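You operate a simulated robot arm through the tools that you are given. There is no shell and no other tool. Be economical: measure what you need, move in short steps, check, and stop when the job is done.

Carry out the task below with a simulated robot arm. There is one attempt and no reset: what you move stays moved.

JOB
Steam the creases out of the hanging T-shirt.
Fine: wait for the green lamp; steamer back in its dock, dock switched off. Set down upright: hand steamer. Where these are worked on the way, their far stop is far enough and under half their travel is too little: dock switch.
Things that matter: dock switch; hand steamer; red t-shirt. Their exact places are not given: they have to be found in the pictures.

Only the result counts: the job must be done as asked and must still hold three seconds after the hand-in. Knocking over, shifting, dropping, spilling or breaking anything else fails it. Flat cloth is picked up by pressing the open fingertips on it (5 to 10 N) and closing them slowly along it; thin cloth reads only 2 to 8 mm in the jaws.

ROBOT AND FRAMES
A 6-joint arm with a two-finger parallel gripper on a trunk, on a base that drives. Base frame: it is fixed to the floor where the robot stands at the start and does not move with it; the origin is under the middle of the robot, x ahead of it, y to its left, z up; the surface under the hand at the start is at about z = 0.88. Units: m, degrees, N and s.
With the tool pointing down near the work surface it reaches from about 0.14 to 0.82 m from the robot's upright axis, wherever it stands. Its first joint turns from -166.0 to 166.0 degrees. Places, roughly: dock switch [0.5, 0, 0.9]; red t-shirt [0.5, -1.5, 1.5]. Payload 3.91 kg.
The TCP is the grasp point between the finger pads, 0.03 m short of the fingertips. In the tool frame z runs along the fingers and y along their closing line. The gripper opens to 0.11 m. The fingers are 0.02 m wide and 0.01 m thick; the gripper's body (0.048 by 0.112 m) begins 0.055 m behind the TCP.
Orientation is that of the tool frame in the base frame, as a unit quaternion [x, y, z, w]. With the fingers straight down and closing along the base's y, the tool's x points along the base's -x, its y along +y and its z along -z.

CONTROLS
- The arm moves only by the tool nudge_tool. Its argument "targets" is one flat list of numbers, 7 for each row, row after row: the turn, a rotation vector about the base's x, y, z in degrees, then the shift along the base's x, y, z in m, then the finger opening in m, from 0 to 0.11. In form: [wx, wy, wz, tx, ty, tz, fingers, wx, wy, wz, tx, ty, tz, fingers, ...]. A call has 1 to 8 rows; each row is the pose to reach, as a shift and turn from the pose commanded when the call began. Rows are played at 5 a second. More than 0.05 m and 8.6 degrees between two rows, or a gripper value outside its range, and nothing of the call is played. Where a pose cannot be reached the arm comes as near as it can. A force on the tool above 90 N (or 10 N above the force at the start of the call, whichever is more), or a blocked arm, ends the call early, and 0.2 s more pass. The fingers move at their own pace (about 0.108 m/s each) and stop on an object; they squeeze with about 45 N. The grip force told is the motor's: it shows also when the fingers shut on nothing. Time passes only in rows, and 0.2 s behind the last, so rows that repeat a pose let the fingers close. The reply holds the time, the measured pose of the TCP, the force on the tool along the base axes, the opening and the grip force, in the units named above and with some noise, with the torque about the TCP (base axes, N m) and any sound that the robot's microphone picked up.
- Cameras (640 x 400 px; columns grow to the right, rows downward): "scene" is now at [-0.0823, -0.0102, 1.4639]; the picture's right is [-0.11, -0.99, 0.00], its down [-0.55, 0.06, -0.83] and it looks along [0.83, -0.09, -0.55] (base axes); focal length 261 px, centre (320, 200). "wrist" rides on the gripper at [0.077, 0.007, -0.114] in the tool frame; the picture's right is [-0.09, 1.00, 0.00], its down [-0.80, -0.07, -0.59] and it looks along [-0.59, -0.05, 0.80] (tool axes); focal length 270 px, centre (320, 200).
- capture(camera): a new picture of that camera. No time passes.
- raise_lower(by): slides the trunk up (or, below 0, down) by that many m; the arm and the scene camera ride with it, the base frame stays. It gives what a move gives, with no picture.
- roll_base(legs): drives the robot by 1 to 6 legs, each [ahead, left, turn to the left] in m, m and degrees, along the robot's own axes; the way and the turn of a leg run together, so that a leg with both is an arc; at most 1.5 m and 180 degrees a leg. The arm and the cameras ride along, it lands a little off, and it stops where it bumps. It gives what a move gives.
- turn_head(pan, tilt): turns the head with the scene camera to pan (to the left, within 86 degrees either way) and tilt (down, from -29 to 69), counted from straight ahead of the robot. It gives what a move gives.
- pixel_to_xyz(camera, pixels): for up to 12 pixels [column, row] of the newest picture of that camera ("zoom" is the newest enlarged one), the place [x, y, z] in the base frame of the surface seen there, good to about 0.003 m. No time passes.
- close_up(camera, box): a new picture of the part [left, top, right, bottom] of that camera's present view, enlarged. No time passes.
- job_done(): hands the job in; it is judged then, once.

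Work in short steps. Measure before you move; look again where a grasp or a placing could have gone wrong, and mend it. You have 80 turns and 60 pictures in all, those below and enlarged ones among them. Open the gripper and draw the arm clear of the work before you hand the job in, unless the task says otherwise; then end with one line.

The tools are called after "Request:" as a command line: name --argument value ..., lists and objects as JSON in quotes. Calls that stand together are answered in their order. nudge_tool: Moves the arm, as the interface text tells. Its arguments: {"type":"object","properties":{"targets":{"type":"array","items":{"type":"number"}}},"required":["targets"]} The other tools are called the same way: raise_lower (by) slides the trunk up or down; roll_base (legs) drives the base; turn_head (pan, tilt) turns the head that bears the scene camera; capture (camera) takes a picture; pixel_to_xyz (camera, pixels) gives the place of the surface under pixels of a picture; close_up (camera, box) takes an enlarged picture of a part of a camera's view; job_done () hands the job in.

At the start:

```text
time: 0.0
ee_pos: [0.422, -0.0599, 1.2239]
orientation: [0.0, 1.0, 0.001, 0.0]
contact_force: [0.1, -0.3, -0.9]
torque: [0.03, -0.05, 0.01]
width: 0.11
grasp_force: 0.0
trunk travel left (down, up): [-0.4, 0.14]
robot x, y, heading: [0.0015, 0.0015, -0.1]
head pan, tilt: [-6.2, 33.7]
```

scene: 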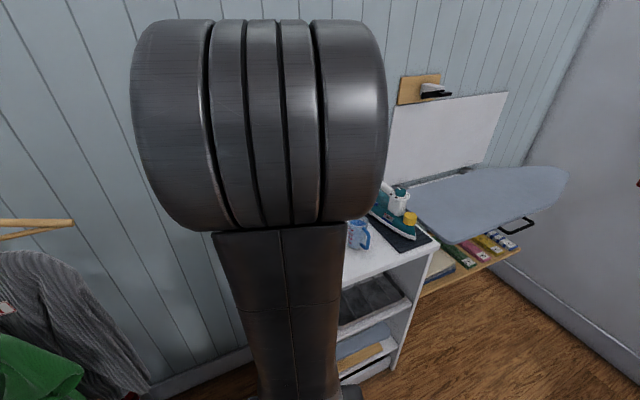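
wrist: 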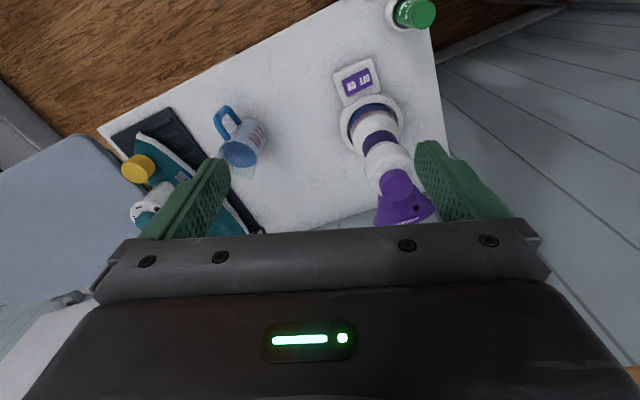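

The wrist picture shows the steamer (about 385,150) standing in its dock, with a purple rocker plate at (357,80). I enlarge it and measure points on it.

Request:
close_up --camera "wrist" --box '[300, 40, 460, 240]'

Request:
pixel_to_xyz --camera "wrist" --pixels '[[357, 80], [340, 95], [350, 83], [366, 76], [372, 105], [375, 125], [380, 145], [388, 165], [396, 185], [405, 212], [240, 150], [412, 12]]'

Request:
turn_head --pan -80 --tilt 10

Request:
capture --camera "scene"

```text
2.00 times, centred on (380, 140) of wrist
```

zoom: 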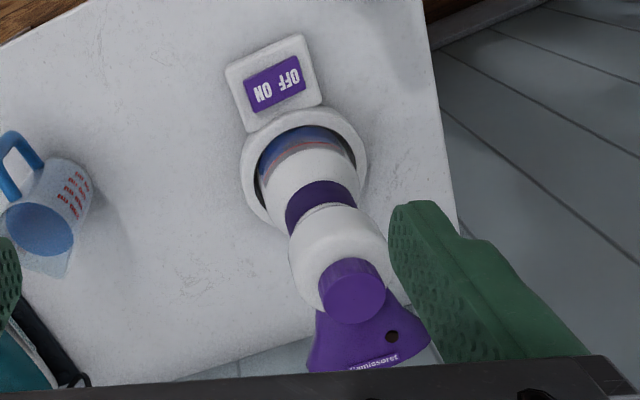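

```text
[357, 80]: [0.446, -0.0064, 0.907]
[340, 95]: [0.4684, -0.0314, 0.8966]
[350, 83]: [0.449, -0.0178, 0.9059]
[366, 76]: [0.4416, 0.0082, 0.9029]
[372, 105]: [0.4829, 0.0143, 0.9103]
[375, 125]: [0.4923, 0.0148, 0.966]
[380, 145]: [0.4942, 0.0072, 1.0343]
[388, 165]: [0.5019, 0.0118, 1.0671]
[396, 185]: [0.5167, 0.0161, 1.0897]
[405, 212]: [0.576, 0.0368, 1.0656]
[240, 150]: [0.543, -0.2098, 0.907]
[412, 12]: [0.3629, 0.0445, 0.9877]
```

```text
time: 1.5
ee_pos: [0.4218, -0.0605, 1.224]
orientation: [0.0, 1.0, 0.0, 0.0]
contact_force: [0.4, -0.3, -0.1]
torque: [-0.03, 0.0, 0.0]
width: 0.1102
grasp_force: 0.0
trunk travel left (down, up): [-0.4, 0.14]
robot x, y, heading: [-0.001, 0.0013, 0.2]
head pan, tilt: [-80.0, 10.0]
```

```text
56 pictures are left
```

scene: 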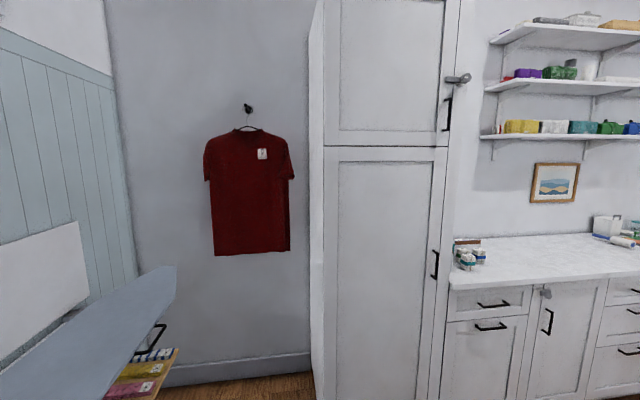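

The T-shirt hangs on the right wall at (248,195). I measure its corners and enlarge it.

Request:
pixel_to_xyz --camera "scene" --pixels '[[248, 195], [215, 253], [289, 250], [207, 175], [291, 175], [248, 135], [248, 107], [312, 200], [180, 200], [172, 270], [230, 160], [270, 160]]'

Request:
close_up --camera "scene" --box '[168, 90, 328, 270]'

Request:
turn_head --pan 10 --tilt 45

Request:
capture --camera "scene"

```text
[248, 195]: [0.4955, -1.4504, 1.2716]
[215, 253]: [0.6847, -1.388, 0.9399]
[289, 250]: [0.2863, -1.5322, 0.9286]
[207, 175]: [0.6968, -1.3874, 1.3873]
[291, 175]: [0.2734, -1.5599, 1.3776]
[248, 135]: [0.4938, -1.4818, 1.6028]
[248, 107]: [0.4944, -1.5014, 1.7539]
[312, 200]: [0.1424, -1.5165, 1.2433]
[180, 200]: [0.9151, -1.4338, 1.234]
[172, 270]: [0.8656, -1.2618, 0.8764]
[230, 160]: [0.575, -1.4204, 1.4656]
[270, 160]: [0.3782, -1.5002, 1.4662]
```

```text
2.22 times, centred on (248, 180) of scene
```

zoom: 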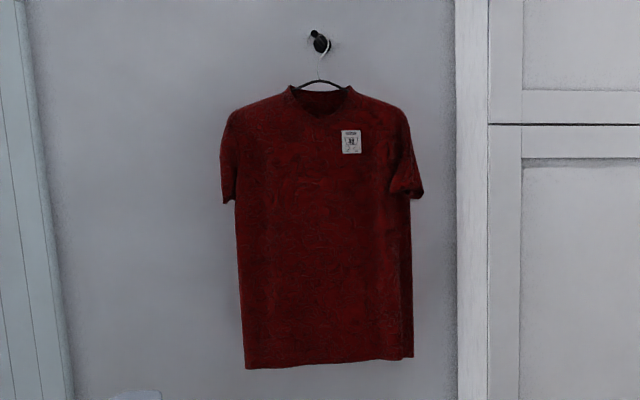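

```text
time: 3.1
ee_pos: [0.4212, -0.0604, 1.2243]
orientation: [0.0, 1.0, 0.0, 0.0]
contact_force: [0.0, 0.5, -0.3]
torque: [-0.02, -0.02, 0.01]
width: 0.11
grasp_force: 0.1
trunk travel left (down, up): [-0.4, 0.14]
robot x, y, heading: [0.0013, 0.0007, 0.2]
head pan, tilt: [10.0, 45.0]
```

```text
54 pictures are left
```

scene: 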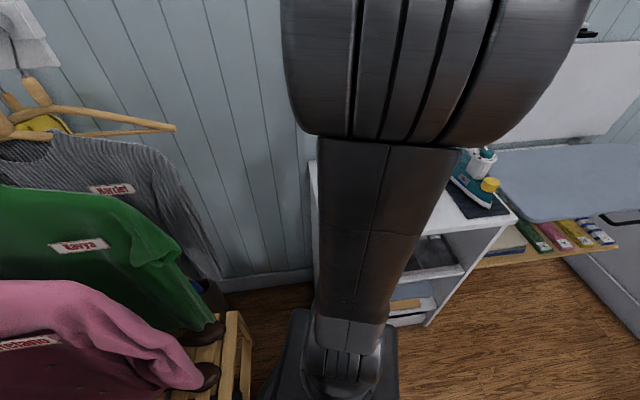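

The arm hides the dock from the scene camera, so I tilt the tool forward about 48° and draw back slightly. That lets the wrist camera see the dock and steamer from the robot's side.

Request:
nudge_tool --targets '[0, -8, 0, -0.01, 0, 0, 0.11, 0, -16, 0, -0.02, 0, 0, 0.11, 0, -24, 0, -0.03, 0, 0, 0.11, 0, -32, 0, -0.04, 0, -0.01, 0.11, 0, -40, 0, -0.05, 0, -0.02, 0.11, 0, -48, 0, -0.06, 0, -0.03, 0.11]'

Request:
capture --camera "wrist"

```text
time: 4.6
ee_pos: [0.399, -0.0534, 1.1349]
orientation: [-0.007, 0.949, -0.001, 0.316]
contact_force: [1.0, 0.2, 0.5]
torque: [0.01, 0.01, 0.04]
width: 0.1099
grasp_force: 0.1
trunk travel left (down, up): [-0.4, 0.14]
robot x, y, heading: [-0.0018, -0.0013, -0.1]
head pan, tilt: [10.0, 45.0]
stopped in row 6: the arm was blocked; the commanded pose is now the measured one
```

```text
53 pictures are left
```

wrist: 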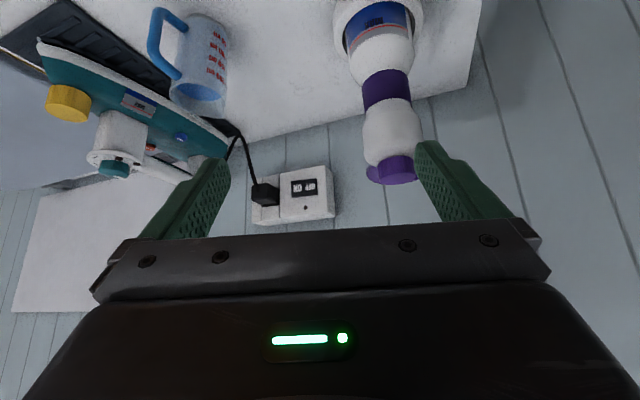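

The arm was blocked at about 37° of tilt because it is too close in. I roll back 0.2 m to make room and look again.

Request:
roll_base --legs '[[-0.22, 0, 0]]'

Request:
nudge_tool --targets '[0, -4, 0, 0.02, 0, 0, 0.11, 0, -8, 0, 0.03, 0, 0, 0.11]'

Request:
capture --camera "wrist"

Request:
capture --camera "scene"

```text
time: 6.1
ee_pos: [0.2531, -0.1232, 1.1355]
orientation: [0.048, 0.948, -0.019, 0.315]
contact_force: [0.8, 0.3, 0.5]
torque: [0.02, 0.02, 0.01]
width: 0.1099
grasp_force: 0.1
trunk travel left (down, up): [-0.4, 0.14]
robot x, y, heading: [-0.142, -0.0192, -6.9]
head pan, tilt: [10.0, 45.0]
stopped in leg 1: the robot was blocked; the commanded pose is now the measured one
```

```text
time: 6.7
ee_pos: [0.2826, -0.1235, 1.1357]
orientation: [0.051, 0.923, -0.017, 0.38]
contact_force: [0.3, 0.2, -0.8]
torque: [0.0, 0.0, -0.01]
width: 0.1101
grasp_force: 0.1
trunk travel left (down, up): [-0.4, 0.14]
robot x, y, heading: [-0.1351, -0.0246, -7.2]
head pan, tilt: [10.0, 45.0]
```

```text
52 pictures are left
```

wrist: 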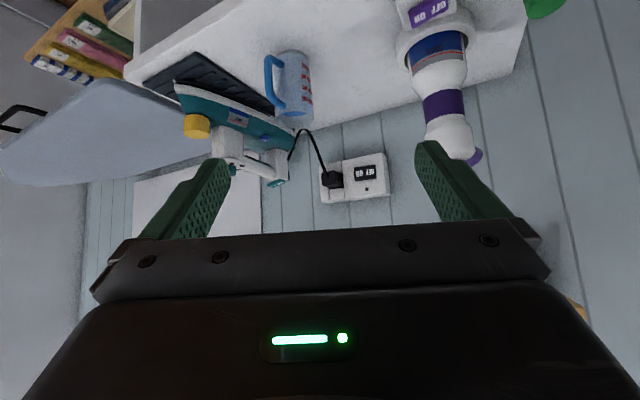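

```text
51 pictures are left
```

scene: 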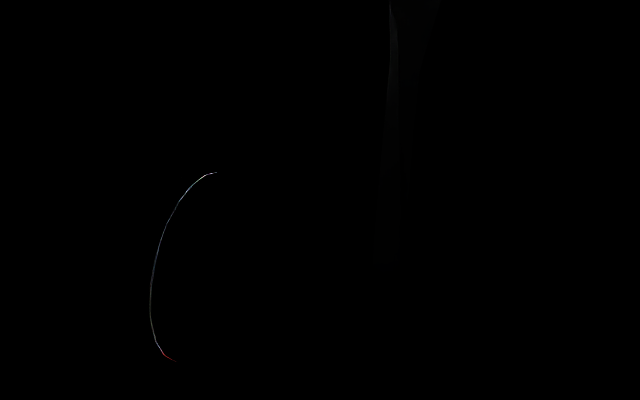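

The base bumped something and yawed by 7°. I look both ways to learn what is around it before driving more.

Request:
turn_head --pan 85 --tilt 40

Request:
capture --camera "scene"

Request:
turn_head --pan -85 --tilt 40

Request:
capture --camera "scene"

```text
time: 8.2
ee_pos: [0.284, -0.1239, 1.1344]
orientation: [0.05, 0.925, -0.016, 0.377]
contact_force: [-0.4, 1.0, 0.4]
torque: [-0.03, 0.0, 0.02]
width: 0.1099
grasp_force: 0.0
trunk travel left (down, up): [-0.4, 0.14]
robot x, y, heading: [-0.1372, -0.0184, -7.1]
head pan, tilt: [85.0, 40.0]
```

```text
50 pictures are left
```

scene: 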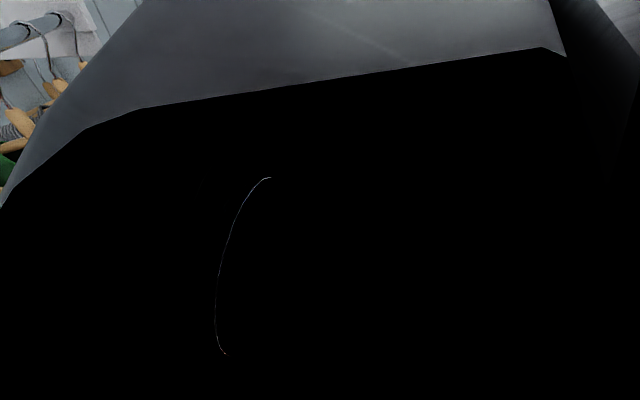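

```text
time: 10.8
ee_pos: [0.283, -0.1225, 1.135]
orientation: [0.05, 0.924, -0.016, 0.379]
contact_force: [0.5, 0.8, 0.0]
torque: [0.01, 0.03, 0.0]
width: 0.1102
grasp_force: 0.0
trunk travel left (down, up): [-0.4, 0.14]
robot x, y, heading: [-0.1327, -0.0209, -7.0]
head pan, tilt: [-85.0, 40.0]
```

```text
49 pictures are left
```

scene: 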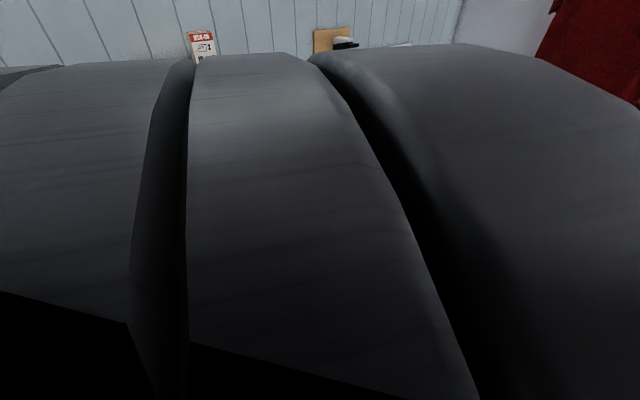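

The elbow is right in front of the head camera. I reach forward 0.12 m to clear the view.

Request:
nudge_tool --targets '[0, 0, 0, 0.04, 0.01, 0, 0.11, 0, 0, 0, 0.08, 0.02, 0, 0.11, 0, 0, 0, 0.12, 0.03, 0, 0.11]'

Request:
capture --camera "scene"

Request:
turn_head --pan 80 --tilt 45

Request:
capture --camera "scene"

Request:
capture --camera "wrist"

```text
time: 11.6
ee_pos: [0.4026, -0.0938, 1.1353]
orientation: [0.051, 0.923, -0.016, 0.381]
contact_force: [-0.3, 0.0, 0.0]
torque: [0.0, 0.0, 0.02]
width: 0.11
grasp_force: 0.1
trunk travel left (down, up): [-0.4, 0.14]
robot x, y, heading: [-0.135, -0.0189, -7.1]
head pan, tilt: [-85.0, 40.0]
```

```text
48 pictures are left
```

scene: 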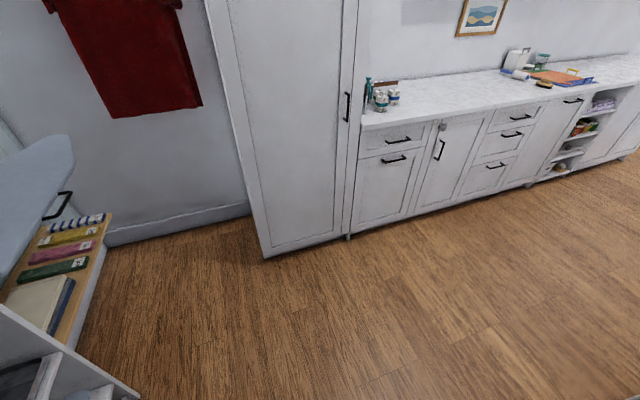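

```text
time: 14.1
ee_pos: [0.4009, -0.0927, 1.1355]
orientation: [0.051, 0.923, -0.017, 0.38]
contact_force: [0.1, 0.4, 0.1]
torque: [0.0, 0.03, -0.01]
width: 0.1102
grasp_force: 0.1
trunk travel left (down, up): [-0.4, 0.14]
robot x, y, heading: [-0.1368, -0.0197, -7.3]
head pan, tilt: [80.0, 45.0]
```

```text
47 pictures are left
```

scene: 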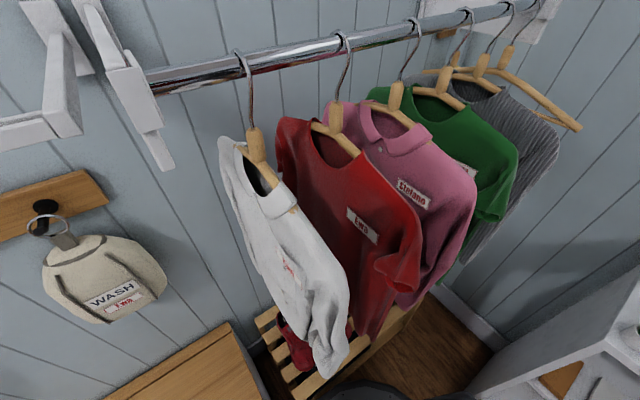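

```text
46 pictures are left
```

wrist: 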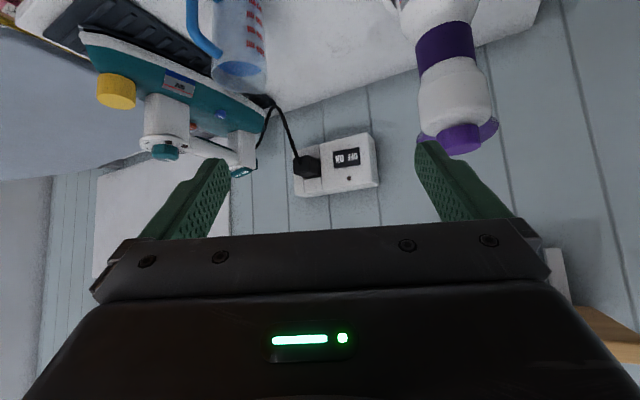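

The floor on the right is free. On the left are a clothes rack with a slatted crate and a wooden chest, so I measure how near they are to the base.

Request:
pixel_to_xyz --camera "scene" --pixels '[[225, 330], [265, 390], [180, 380], [320, 350], [290, 380], [345, 310], [415, 340], [300, 360], [370, 320], [440, 250], [380, 390]]'

Request:
turn_head --pan 86 --tilt 69

Request:
capture --camera "scene"

```text
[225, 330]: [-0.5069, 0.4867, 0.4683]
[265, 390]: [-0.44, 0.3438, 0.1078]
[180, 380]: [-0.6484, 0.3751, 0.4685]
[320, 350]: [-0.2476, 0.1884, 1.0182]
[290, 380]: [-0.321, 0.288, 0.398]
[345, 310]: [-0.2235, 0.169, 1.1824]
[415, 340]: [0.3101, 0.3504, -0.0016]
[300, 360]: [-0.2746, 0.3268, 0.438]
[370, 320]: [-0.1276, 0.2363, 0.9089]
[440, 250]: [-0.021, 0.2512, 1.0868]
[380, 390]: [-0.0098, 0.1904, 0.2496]
```

```text
time: 15.0
ee_pos: [0.4027, -0.0941, 1.1357]
orientation: [0.051, 0.923, -0.016, 0.38]
contact_force: [0.3, 0.6, 0.7]
torque: [-0.01, -0.02, 0.01]
width: 0.1098
grasp_force: 0.0
trunk travel left (down, up): [-0.4, 0.14]
robot x, y, heading: [-0.137, -0.0204, -7.0]
head pan, tilt: [85.9, 68.8]
```

```text
45 pictures are left
```

scene: 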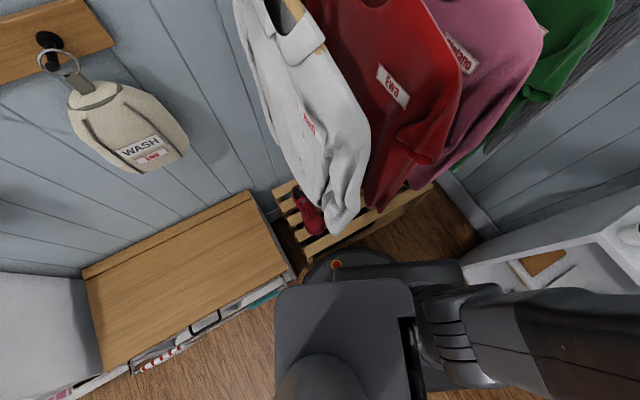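

The rear-left of the base touched the chest corner. I shift right to get clear, then square up the heading.

Request:
roll_base --legs '[[0.02, -0.12, 0], [0, 0, 10]]'

Request:
turn_head --pan 5 --tilt 35

Request:
capture --camera "scene"

Request:
capture --camera "wrist"

```text
time: 16.9
ee_pos: [0.4108, -0.1211, 1.1355]
orientation: [-0.029, 0.925, 0.016, 0.38]
contact_force: [0.0, 0.4, 0.1]
torque: [0.0, -0.05, 0.02]
width: 0.1101
grasp_force: 0.1
trunk travel left (down, up): [-0.4, 0.14]
robot x, y, heading: [-0.1338, -0.1413, 2.7]
head pan, tilt: [85.9, 68.8]
```

```text
time: 18.4
ee_pos: [0.4112, -0.1205, 1.1356]
orientation: [-0.029, 0.924, 0.016, 0.38]
contact_force: [-0.7, -0.5, 0.3]
torque: [0.04, -0.02, -0.01]
width: 0.1101
grasp_force: 0.1
trunk travel left (down, up): [-0.4, 0.14]
robot x, y, heading: [-0.1312, -0.1406, 2.9]
head pan, tilt: [5.0, 35.0]
```

```text
44 pictures are left
```

scene: 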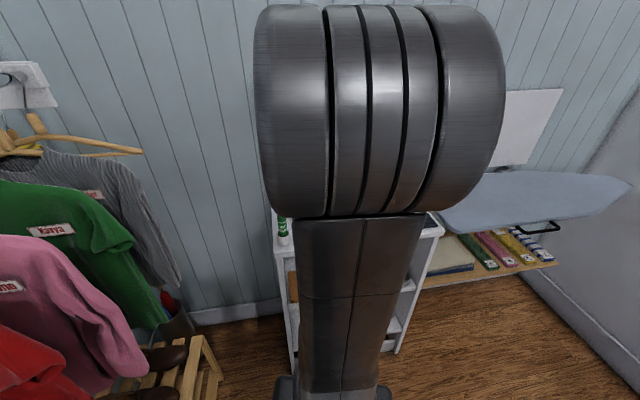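

```text
43 pictures are left
```

wrist: 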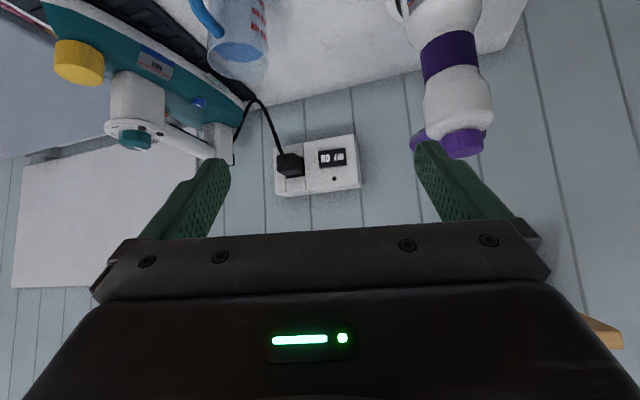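

The wrist camera looks over the dock switch from here. I close the fingers and move back and down to see the rocker and dock from the side, keeping clear of the green-capped bottle at (0.36, 0.045).

Request:
nudge_tool --targets '[0, 0, 0, -0.03, 0.01, -0.03, 0, 0, 0, 0, -0.06, 0.02, -0.06, 0, 0, 0, 0, -0.08, 0.03, -0.09, 0, 0, 0, 0, -0.08, 0.03, -0.09, 0]'

Request:
capture --camera "wrist"

```text
time: 19.4
ee_pos: [0.3303, -0.091, 1.0444]
orientation: [-0.029, 0.925, 0.017, 0.379]
contact_force: [1.1, -0.9, -0.1]
torque: [-0.01, 0.0, 0.04]
width: 0.0002
grasp_force: 37.9
trunk travel left (down, up): [-0.4, 0.14]
robot x, y, heading: [-0.1332, -0.1469, 2.6]
head pan, tilt: [5.0, 35.0]
```

```text
42 pictures are left
```

wrist: 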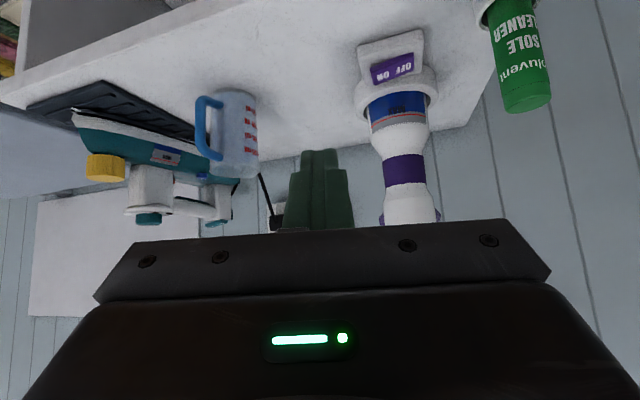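

Request:
close_up --camera "wrist" --box '[330, 20, 470, 110]'

Request:
pixel_to_xyz --camera "wrist" --pixels '[[374, 72], [380, 70], [403, 62], [410, 60], [392, 58], [398, 110], [402, 140], [404, 170], [408, 205], [425, 165], [384, 170], [525, 100]]'

```text
4.44 times, centred on (400, 65) of wrist
```

zoom: 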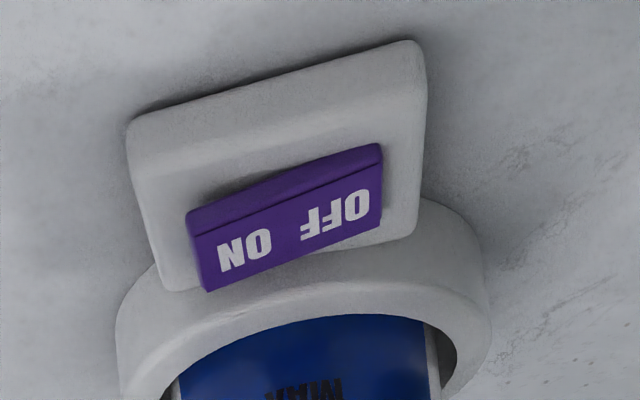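

```text
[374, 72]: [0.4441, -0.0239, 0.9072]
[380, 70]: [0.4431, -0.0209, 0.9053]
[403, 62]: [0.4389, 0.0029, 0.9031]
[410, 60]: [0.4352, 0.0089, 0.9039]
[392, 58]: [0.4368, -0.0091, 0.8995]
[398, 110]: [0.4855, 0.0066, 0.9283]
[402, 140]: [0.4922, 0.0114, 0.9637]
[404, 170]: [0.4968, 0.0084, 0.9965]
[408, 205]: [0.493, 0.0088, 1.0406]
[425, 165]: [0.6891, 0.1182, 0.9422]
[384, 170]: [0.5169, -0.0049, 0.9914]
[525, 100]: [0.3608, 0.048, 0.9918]
```

The zoom shows the rocker with its ON end (-y side, about (0.446,-0.021)) standing up, so it is switched off. I turn the tool 35° to the left so the gripper misses the bottle, and hover over the ON end.

Request:
nudge_tool --targets '[0, 0, 7, 0.01, 0.0, 0, 0, 0, 0, 14, 0.03, 0.01, 0, 0, 0, 0, 21, 0.05, 0.02, 0, 0, 0, 0, 28, 0.07, 0.03, -0.02, 0, 0, 0, 35, 0.09, 0.045, -0.05, 0, 0, 0, 35, 0.103, 0.061, -0.084, 0]'

Request:
capture --camera "wrist"

```text
time: 20.9
ee_pos: [0.4352, -0.0309, 0.9603]
orientation: [-0.306, 0.873, 0.13, 0.357]
contact_force: [0.6, 0.4, 0.0]
torque: [0.01, -0.02, -0.01]
width: 0.0
grasp_force: 37.5
trunk travel left (down, up): [-0.4, 0.14]
robot x, y, heading: [-0.13, -0.1401, 2.8]
head pan, tilt: [5.0, 35.0]
```

```text
40 pictures are left
```

wrist: 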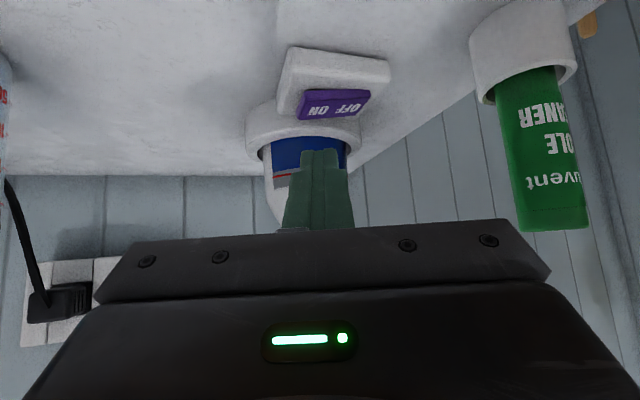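

The tip at (322,155) hovers near the rocker. I measure the ON end exactly at (305–345, 95–118).

Request:
pixel_to_xyz --camera "wrist" --pixels '[[303, 116], [310, 113], [320, 110], [335, 106], [350, 106], [363, 98], [305, 98], [320, 152], [262, 130], [300, 130]]'

```text
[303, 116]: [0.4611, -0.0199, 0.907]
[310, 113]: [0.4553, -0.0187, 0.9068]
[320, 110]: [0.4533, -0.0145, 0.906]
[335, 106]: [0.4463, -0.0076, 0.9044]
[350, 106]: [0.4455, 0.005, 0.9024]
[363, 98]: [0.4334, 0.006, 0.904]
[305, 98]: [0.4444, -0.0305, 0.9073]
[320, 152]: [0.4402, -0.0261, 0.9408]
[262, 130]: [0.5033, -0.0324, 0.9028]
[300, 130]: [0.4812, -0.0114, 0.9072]
```

The ON end's mid is about (0.450,-0.022,0.907), so the tip needs to go 4 mm further in x. Then I press down slowly.

Request:
nudge_tool --targets '[0, 0, 0, 0.004, 0, -0.012, 0, 0, 0, 0, 0.004, 0, -0.022, 0, 0, 0, 0, 0.004, 0, -0.026, 0, 0, 0, 0, 0.004, 0, -0.029, 0, 0, 0, 0, 0.004, 0, -0.031, 0, 0, 0, 0, 0.004, 0, -0.031, 0]'

```text
time: 22.2
ee_pos: [0.4395, -0.0315, 0.9308]
orientation: [-0.305, 0.873, 0.129, 0.358]
contact_force: [1.9, -0.8, 5.2]
torque: [0.04, -0.04, -0.02]
width: 0.0
grasp_force: 38.1
trunk travel left (down, up): [-0.4, 0.14]
robot x, y, heading: [-0.1305, -0.1434, 2.9]
head pan, tilt: [5.0, 35.0]
heard: click
```

A click was heard. I press slightly further to reach the far stop, then lift off and look.

Request:
nudge_tool --targets '[0, 0, 0, 0, 0, -0.002, 0, 0, 0, 0, 0, 0, -0.004, 0, 0, 0, 0, 0, 0, -0.005, 0, 0, 0, 0, 0, 0, 0.005, 0, 0, 0, 0, -0.02, -0.015, 0.04, 0]'

Request:
close_up --camera "wrist" --box '[220, 20, 440, 180]'

```text
time: 23.4
ee_pos: [0.4169, -0.0456, 0.9703]
orientation: [-0.306, 0.873, 0.129, 0.356]
contact_force: [0.9, -0.6, -0.7]
torque: [0.01, -0.01, 0.04]
width: 0.0002
grasp_force: 37.7
trunk travel left (down, up): [-0.4, 0.14]
robot x, y, heading: [-0.1314, -0.1437, 2.8]
head pan, tilt: [5.0, 35.0]
```

```text
2.50 times, centred on (330, 100) of wrist
```

zoom: 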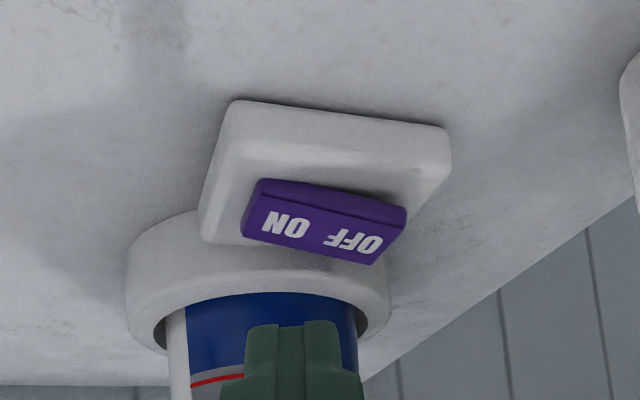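

The rocker has tipped to ON. I lift the tool and turn it partly back so I can look at the steamer head for its lamp.

Request:
nudge_tool --targets '[0, 0, 0, -0.02, -0.01, 0.05, 0, 0, 0, -6, -0.03, -0.01, 0.1, 0, 0, 0, -12, -0.03, -0.0, 0.14, 0.05, 0, 0, -18, -0.03, 0.0, 0.18, 0.11, 0, 0, -20, -0.03, 0.0, 0.22, 0.11]'

Request:
capture --camera "wrist"

```text
refused: row 1 steps farther than a row can; nothing moved
```

```text
38 pictures are left
```

wrist: 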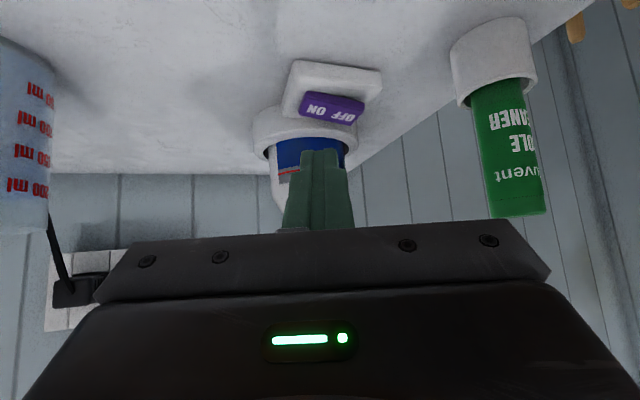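

The step was too long, so I use smaller rows.

Request:
nudge_tool --targets '[0, 0, 0, -0.02, -0.01, 0.035, 0, 0, 0, -6, -0.03, -0.01, 0.075, 0, 0, 0, -12, -0.03, -0.005, 0.115, 0.05, 0, 0, -18, -0.03, 0.0, 0.155, 0.11, 0, 0, -20, -0.03, 0.0, 0.19, 0.11, 0, 0, -20, -0.03, 0.0, 0.22, 0.11]'

Request:
capture --camera "wrist"

```text
time: 24.9
ee_pos: [0.3879, -0.0449, 1.1891]
orientation: [-0.149, 0.913, 0.065, 0.374]
contact_force: [-0.4, 0.0, -0.3]
torque: [0.0, -0.01, -0.01]
width: 0.11
grasp_force: 0.1
trunk travel left (down, up): [-0.4, 0.14]
robot x, y, heading: [-0.1326, -0.1409, 2.8]
head pan, tilt: [5.0, 35.0]
```

```text
37 pictures are left
```

wrist: 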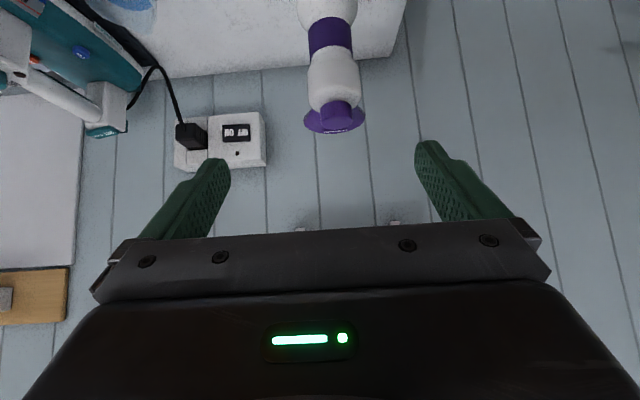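

The steamer now stands upright in the view between the fingers. I zoom in to measure it and look for the lamp.

Request:
close_up --camera "wrist" --box '[270, 0, 400, 150]'

Request:
pixel_to_xyz --camera "wrist" --pixels '[[330, 8], [310, 40], [330, 40], [350, 40], [308, 85], [334, 85], [358, 85], [335, 110], [310, 122], [360, 122], [335, 125], [340, 131]]'

```text
2.67 times, centred on (335, 75) of wrist
```

zoom: 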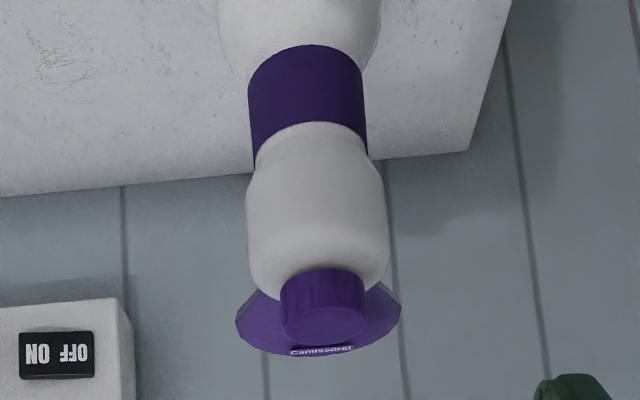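

```text
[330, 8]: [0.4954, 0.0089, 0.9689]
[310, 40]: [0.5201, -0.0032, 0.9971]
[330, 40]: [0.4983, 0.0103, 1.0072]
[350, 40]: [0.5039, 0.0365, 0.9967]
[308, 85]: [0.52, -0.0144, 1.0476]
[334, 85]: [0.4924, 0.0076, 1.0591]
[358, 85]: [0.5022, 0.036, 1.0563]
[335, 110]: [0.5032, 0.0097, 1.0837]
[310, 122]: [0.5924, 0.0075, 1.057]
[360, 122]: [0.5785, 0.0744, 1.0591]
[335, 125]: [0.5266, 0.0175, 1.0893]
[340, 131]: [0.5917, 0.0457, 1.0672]
```

The grip band's centre is about (0.517, 0.018, 1.00) with a diameter of about 0.043 m, and the head points along +20°. I look from above for the lamp, which I think is the dark dot on the head seen earlier.

Request:
nudge_tool --targets '[-2.5, 7.5, 0, 0.015, 0.008, 0.02, 0.11, -5, 15, 0, 0.03, 0.016, 0.04, 0.11, -7.5, 22.5, 0, 0.04, 0.024, 0.06, 0.11, -10, 30, 0, 0.04, 0.024, 0.08, 0.11]'

Request:
close_up --camera "wrist" --box '[240, 30, 440, 200]'

```text
time: 25.9
ee_pos: [0.4284, -0.0215, 1.2709]
orientation: [-0.159, 0.981, 0.023, 0.11]
contact_force: [-0.1, -0.8, 0.3]
torque: [-0.02, 0.01, 0.0]
width: 0.1102
grasp_force: 0.1
trunk travel left (down, up): [-0.4, 0.14]
robot x, y, heading: [-0.1351, -0.1441, 2.6]
head pan, tilt: [5.0, 35.0]
```

```text
2.35 times, centred on (340, 115) of wrist
```

zoom: 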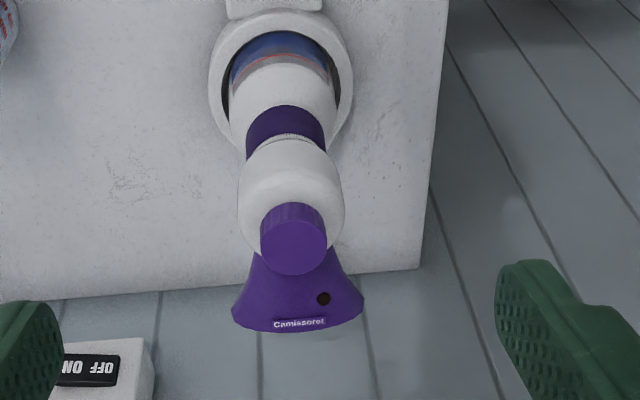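

The lamp at zoom (323,298) is still dark. I wait in place for a while and look again.

Request:
nudge_tool --targets '[0, 0, 0, 0, 0, 0, 0.11, 0, 0, 0, 0, 0, 0, 0.11, 0, 0, 0, 0, 0, 0, 0.11, 0, 0, 0, 0, 0, 0, 0.11, 0, 0, 0, 0, 0, 0, 0.11, 0, 0, 0, 0, 0, 0, 0.11, 0, 0, 0, 0, 0, 0, 0.11, 0, 0, 0, 0, 0, 0, 0.11]'

Request:
turn_head --pan -80 --tilt 10

Request:
close_up --camera "scene" --box '[150, 60, 350, 260]'

Request:
turn_head --pan 80 --tilt 10

Request:
turn_head --pan -80 --tilt 10

Request:
turn_head --pan 80 --tilt 10

Request:
turn_head --pan -80 --tilt 20

Request:
close_up --camera "wrist" --box '[240, 30, 440, 200]'

```text
time: 27.6
ee_pos: [0.4279, -0.0215, 1.2706]
orientation: [-0.159, 0.981, 0.024, 0.113]
contact_force: [0.1, -0.5, 0.1]
torque: [-0.02, -0.04, 0.03]
width: 0.1098
grasp_force: 0.0
trunk travel left (down, up): [-0.4, 0.14]
robot x, y, heading: [-0.1311, -0.1439, 2.8]
head pan, tilt: [5.0, 35.0]
```

```text
time: 29.2
ee_pos: [0.4271, -0.0211, 1.2705]
orientation: [-0.159, 0.981, 0.024, 0.111]
contact_force: [-0.4, 0.3, 1.0]
torque: [-0.04, 0.01, -0.01]
width: 0.1099
grasp_force: 0.1
trunk travel left (down, up): [-0.4, 0.14]
robot x, y, heading: [-0.1269, -0.143, 2.5]
head pan, tilt: [-80.0, 10.0]
```

```text
2.00 times, centred on (250, 160) of scene
```

zoom: 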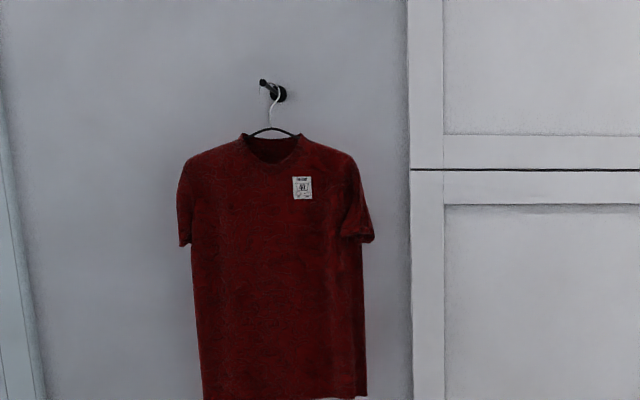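

```text
time: 31.7
ee_pos: [0.428, -0.0214, 1.27]
orientation: [-0.159, 0.981, 0.023, 0.112]
contact_force: [-0.5, 0.4, 0.0]
torque: [0.0, -0.02, 0.01]
width: 0.1101
grasp_force: 0.1
trunk travel left (down, up): [-0.4, 0.14]
robot x, y, heading: [-0.1318, -0.1427, 2.7]
head pan, tilt: [80.0, 10.0]
```

```text
time: 34.2
ee_pos: [0.4277, -0.0212, 1.2708]
orientation: [-0.159, 0.981, 0.023, 0.112]
contact_force: [-0.3, -0.2, -1.2]
torque: [0.01, -0.01, 0.03]
width: 0.11
grasp_force: 0.0
trunk travel left (down, up): [-0.4, 0.14]
robot x, y, heading: [-0.132, -0.1438, 2.9]
head pan, tilt: [-80.0, 10.0]
```

```text
time: 36.6
ee_pos: [0.4273, -0.0211, 1.2715]
orientation: [-0.16, 0.981, 0.024, 0.112]
contact_force: [-0.1, 0.6, 0.9]
torque: [0.0, -0.01, 0.02]
width: 0.1099
grasp_force: 0.0
trunk travel left (down, up): [-0.4, 0.14]
robot x, y, heading: [-0.1313, -0.1443, 3.1]
head pan, tilt: [80.0, 10.0]
```

```text
time: 39.1
ee_pos: [0.4268, -0.0221, 1.2702]
orientation: [-0.158, 0.981, 0.024, 0.11]
contact_force: [-0.7, -0.1, 0.4]
torque: [-0.01, -0.02, -0.01]
width: 0.1101
grasp_force: 0.1
trunk travel left (down, up): [-0.4, 0.14]
robot x, y, heading: [-0.1334, -0.1433, 2.4]
head pan, tilt: [-80.0, 20.0]
```

```text
2.35 times, centred on (340, 115) of wrist
```

zoom: 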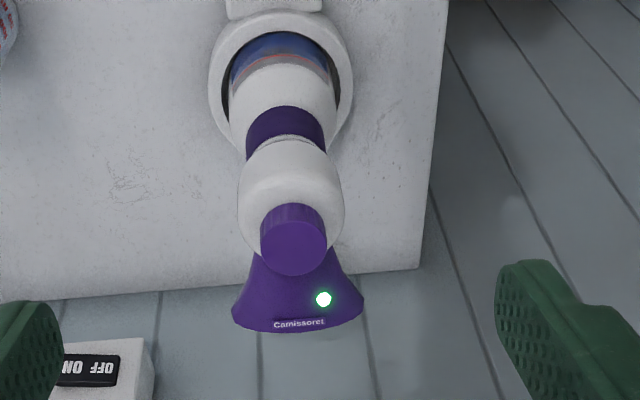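

The lamp is green. I go back to the 45° tilt and come down behind the grip band.

Request:
nudge_tool --targets '[2.5, -7.5, 0, -0.01, 0, -0.03, 0.11, 5, -15, 0, -0.02, 0, -0.06, 0.11, 7.5, -22.5, 0, -0.02, 0, -0.1, 0.11, 10, -30, 0, -0.02, 0, -0.14, 0.11, 10.7, -32, 0, -0.02, 0, -0.18, 0.11, 10.7, -32, 0, -0.02, 0, -0.22, 0.11, 10.7, -32, 0, -0.018, 0.004, -0.25, 0.11]'

Request:
capture --camera "wrist"

```text
time: 40.7
ee_pos: [0.4121, -0.0174, 1.0207]
orientation: [-0.149, 0.905, 0.071, 0.392]
contact_force: [0.1, -0.4, -0.1]
torque: [0.02, 0.02, 0.0]
width: 0.1102
grasp_force: 0.1
trunk travel left (down, up): [-0.4, 0.14]
robot x, y, heading: [-0.1334, -0.1445, 2.8]
head pan, tilt: [-80.0, 20.0]
```

```text
32 pictures are left
```

wrist: 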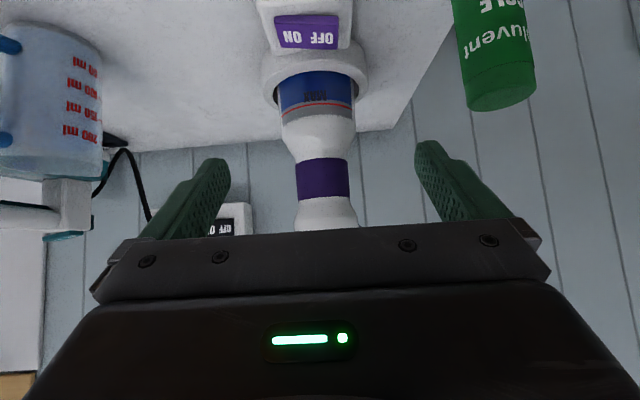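

The grip band at (323,180) is centred between the fingers. I advance about 0.10 m to it.

Request:
nudge_tool --targets '[0, 0, 0, 0.03, 0.01, -0.01, 0.11, 0, 0, 0, 0.06, 0.02, -0.018, 0.11, 0, 0, 0, 0.08, 0.027, -0.018, 0.11, 0, 0, 0, 0.094, 0.0315, -0.018, 0.11]'

Request:
capture --camera "wrist"

```text
time: 41.7
ee_pos: [0.5045, 0.0146, 1.0018]
orientation: [-0.148, 0.905, 0.069, 0.392]
contact_force: [0.3, 1.0, 0.3]
torque: [0.0, 0.03, 0.02]
width: 0.1098
grasp_force: 0.0
trunk travel left (down, up): [-0.4, 0.14]
robot x, y, heading: [-0.1294, -0.1444, 2.9]
head pan, tilt: [-80.0, 20.0]
```

```text
31 pictures are left
```

wrist: 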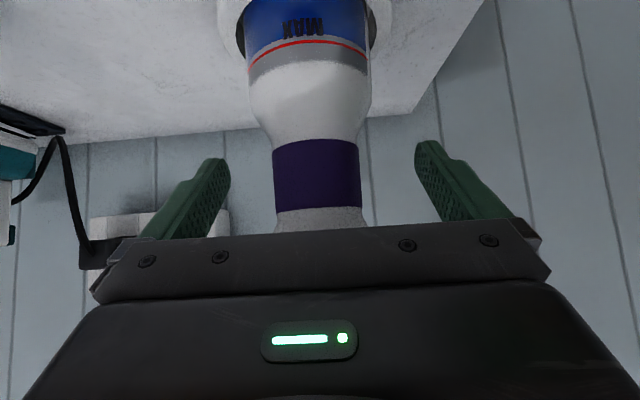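

The band is between the fingertips, so I close on it.

Request:
nudge_tool --targets '[0, 0, 0, 0, 0, 0, 0.07, 0, 0, 0, 0, 0, 0, 0.05, 0, 0, 0, 0, 0, 0, 0.03, 0, 0, 0, 0, 0, 0, 0.03, 0, 0, 0, 0, 0, 0, 0.03]'

Request:
capture --camera "wrist"

```text
time: 42.9
ee_pos: [0.5043, 0.0134, 1.0017]
orientation: [-0.148, 0.906, 0.069, 0.391]
contact_force: [0.9, -2.6, 0.6]
torque: [-0.05, -0.03, -0.05]
width: 0.0486
grasp_force: 45.7
trunk travel left (down, up): [-0.4, 0.14]
robot x, y, heading: [-0.1357, -0.1434, 2.9]
head pan, tilt: [-80.0, 20.0]
```

```text
30 pictures are left
```

wrist: 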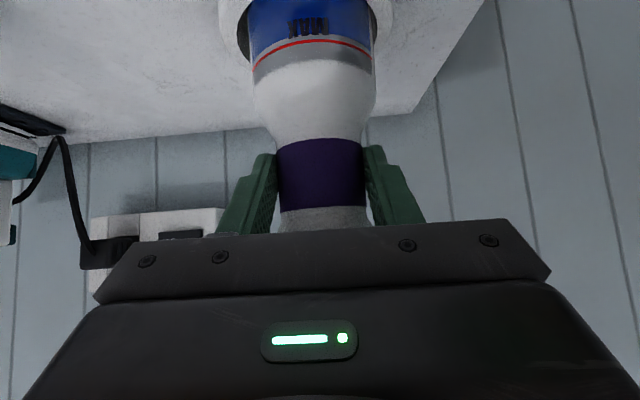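

The grip is firm at 0.0486 m. The docked TCP pose to come back to is (0.5043, 0.0134, 1.0017). I lift straight up.

Request:
nudge_tool --targets '[0, 0, 0, 0, 0, 0.01, 0.03, 0, 0, 0, 0, 0, 0.03, 0.03, 0, 0, 0, 0, 0, 0.06, 0.03, 0, 0, 0, 0, 0, 0.1, 0.03, 0, 0, 0, 0, 0, 0.14, 0.03, 0, 0, 0, 0, 0, 0.18, 0.03]'

Request:
capture --camera "wrist"

```text
time: 44.3
ee_pos: [0.5042, 0.0145, 1.1818]
orientation: [-0.149, 0.906, 0.069, 0.391]
contact_force: [0.1, -0.7, -6.3]
torque: [-0.07, 0.14, -0.01]
width: 0.0487
grasp_force: 44.8
trunk travel left (down, up): [-0.4, 0.14]
robot x, y, heading: [-0.1339, -0.1424, 2.8]
head pan, tilt: [-80.0, 20.0]
```

```text
29 pictures are left
```

wrist: 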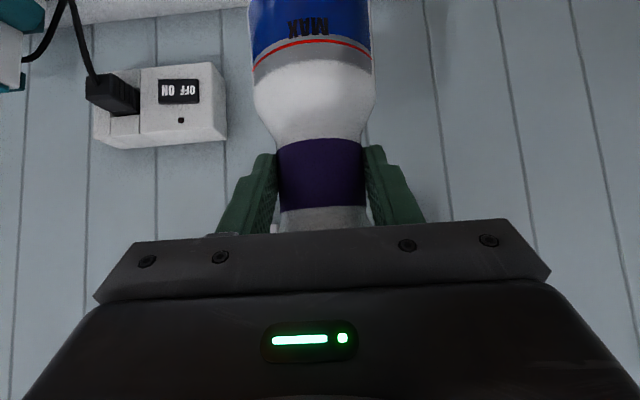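

The steamer is out of the dock. I raise the trunk for clearance and look right and down, to measure the free floor towards the shirt.

Request:
raise_lower --by 0.12

Request:
turn_head --pan -62 --tilt 28

Request:
capture --camera "scene"

```text
time: 45.8
ee_pos: [0.5025, 0.0131, 1.3099]
orientation: [-0.148, 0.903, 0.069, 0.397]
contact_force: [-12.1, -4.2, 8.4]
torque: [0.22, -0.73, -0.02]
width: 0.0434
grasp_force: 44.5
trunk travel left (down, up): [-0.52, 0.02]
robot x, y, heading: [-0.1292, -0.145, 2.8]
head pan, tilt: [-80.0, 20.0]
```

```text
time: 46.6
ee_pos: [0.5039, 0.0139, 1.3023]
orientation: [-0.148, 0.906, 0.068, 0.391]
contact_force: [-1.1, 1.0, -0.1]
torque: [0.0, -0.01, 0.02]
width: 0.0001
grasp_force: 37.7
trunk travel left (down, up): [-0.52, 0.02]
robot x, y, heading: [-0.1339, -0.1432, 2.6]
head pan, tilt: [-62.0, 28.0]
```

```text
28 pictures are left
```

scene: 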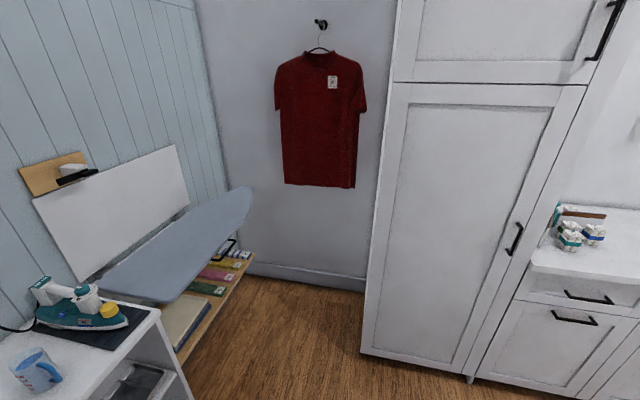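

The width reads 0.0001, so the steamer was knocked out of the grip during the raise. I look for it with both cameras.

Request:
capture --camera "wrist"

Request:
turn_head --pan 5 --tilt 35

Request:
capture --camera "scene"

```text
27 pictures are left
```

wrist: 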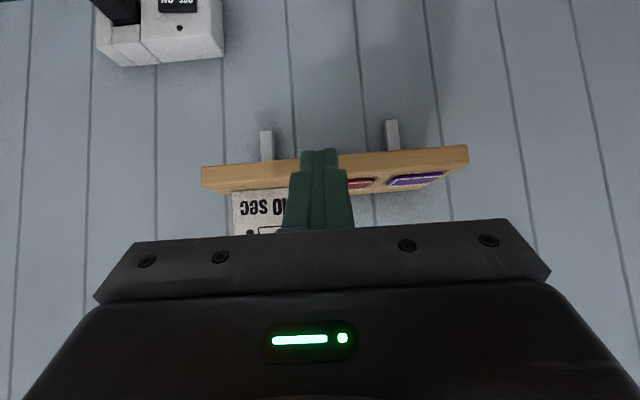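

```text
time: 48.0
ee_pos: [0.5044, 0.0145, 1.3015]
orientation: [-0.148, 0.906, 0.068, 0.391]
contact_force: [0.6, 0.3, -1.3]
torque: [0.01, 0.01, -0.01]
width: 0.0
grasp_force: 37.3
trunk travel left (down, up): [-0.52, 0.02]
robot x, y, heading: [-0.1343, -0.1438, 2.6]
head pan, tilt: [5.0, 35.0]
```

```text
26 pictures are left
```

scene: 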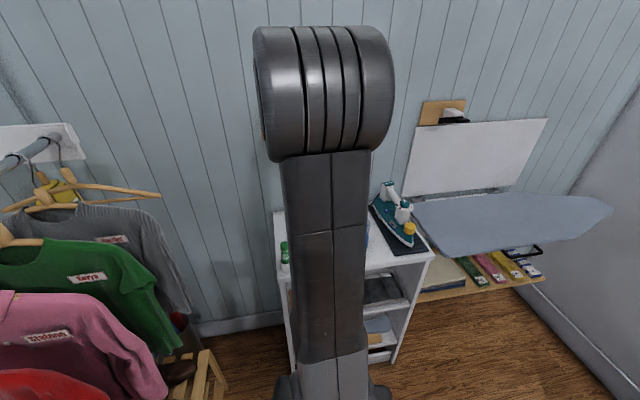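

There is a shelf above the dock, and the steamer's head hit its underside. I draw back and look down to find where the steamer fell.

Request:
nudge_tool --targets '[-2.5, 7.5, 0, -0.03, -0.01, 0, 0.0, -5, 15, 0, -0.06, -0.02, 0, 0.0, -7.5, 22.5, 0, -0.09, -0.03, 0, 0.0, -10, 30, 0, -0.12, -0.04, 0, 0.0]'

Request:
capture --camera "wrist"

Request:
turn_head --pan 35 --tilt 50

Request:
capture --camera "scene"

```text
time: 49.0
ee_pos: [0.3828, -0.0243, 1.3033]
orientation: [-0.159, 0.978, 0.026, 0.13]
contact_force: [-0.5, 0.0, 0.1]
torque: [0.01, -0.05, -0.01]
width: 0.0
grasp_force: 37.9
trunk travel left (down, up): [-0.52, 0.02]
robot x, y, heading: [-0.1323, -0.144, 2.7]
head pan, tilt: [5.0, 35.0]
```

```text
25 pictures are left
```

wrist: 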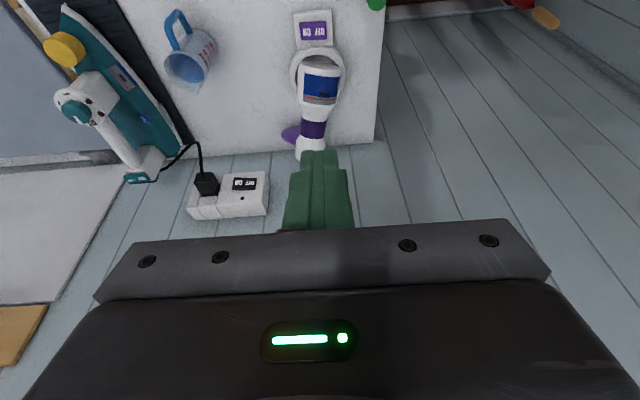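

```text
time: 49.9
ee_pos: [0.3841, -0.0243, 1.3026]
orientation: [-0.158, 0.978, 0.026, 0.13]
contact_force: [0.0, 0.2, 0.1]
torque: [-0.02, 0.02, 0.0]
width: 0.0001
grasp_force: 37.8
trunk travel left (down, up): [-0.52, 0.02]
robot x, y, heading: [-0.1349, -0.1449, 2.7]
head pan, tilt: [35.0, 50.0]
```

```text
24 pictures are left
```

scene: 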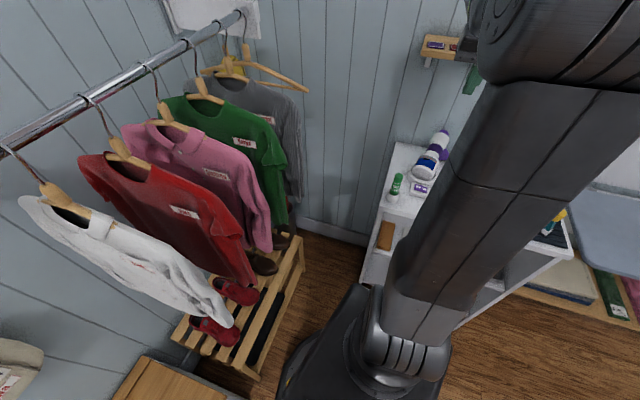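

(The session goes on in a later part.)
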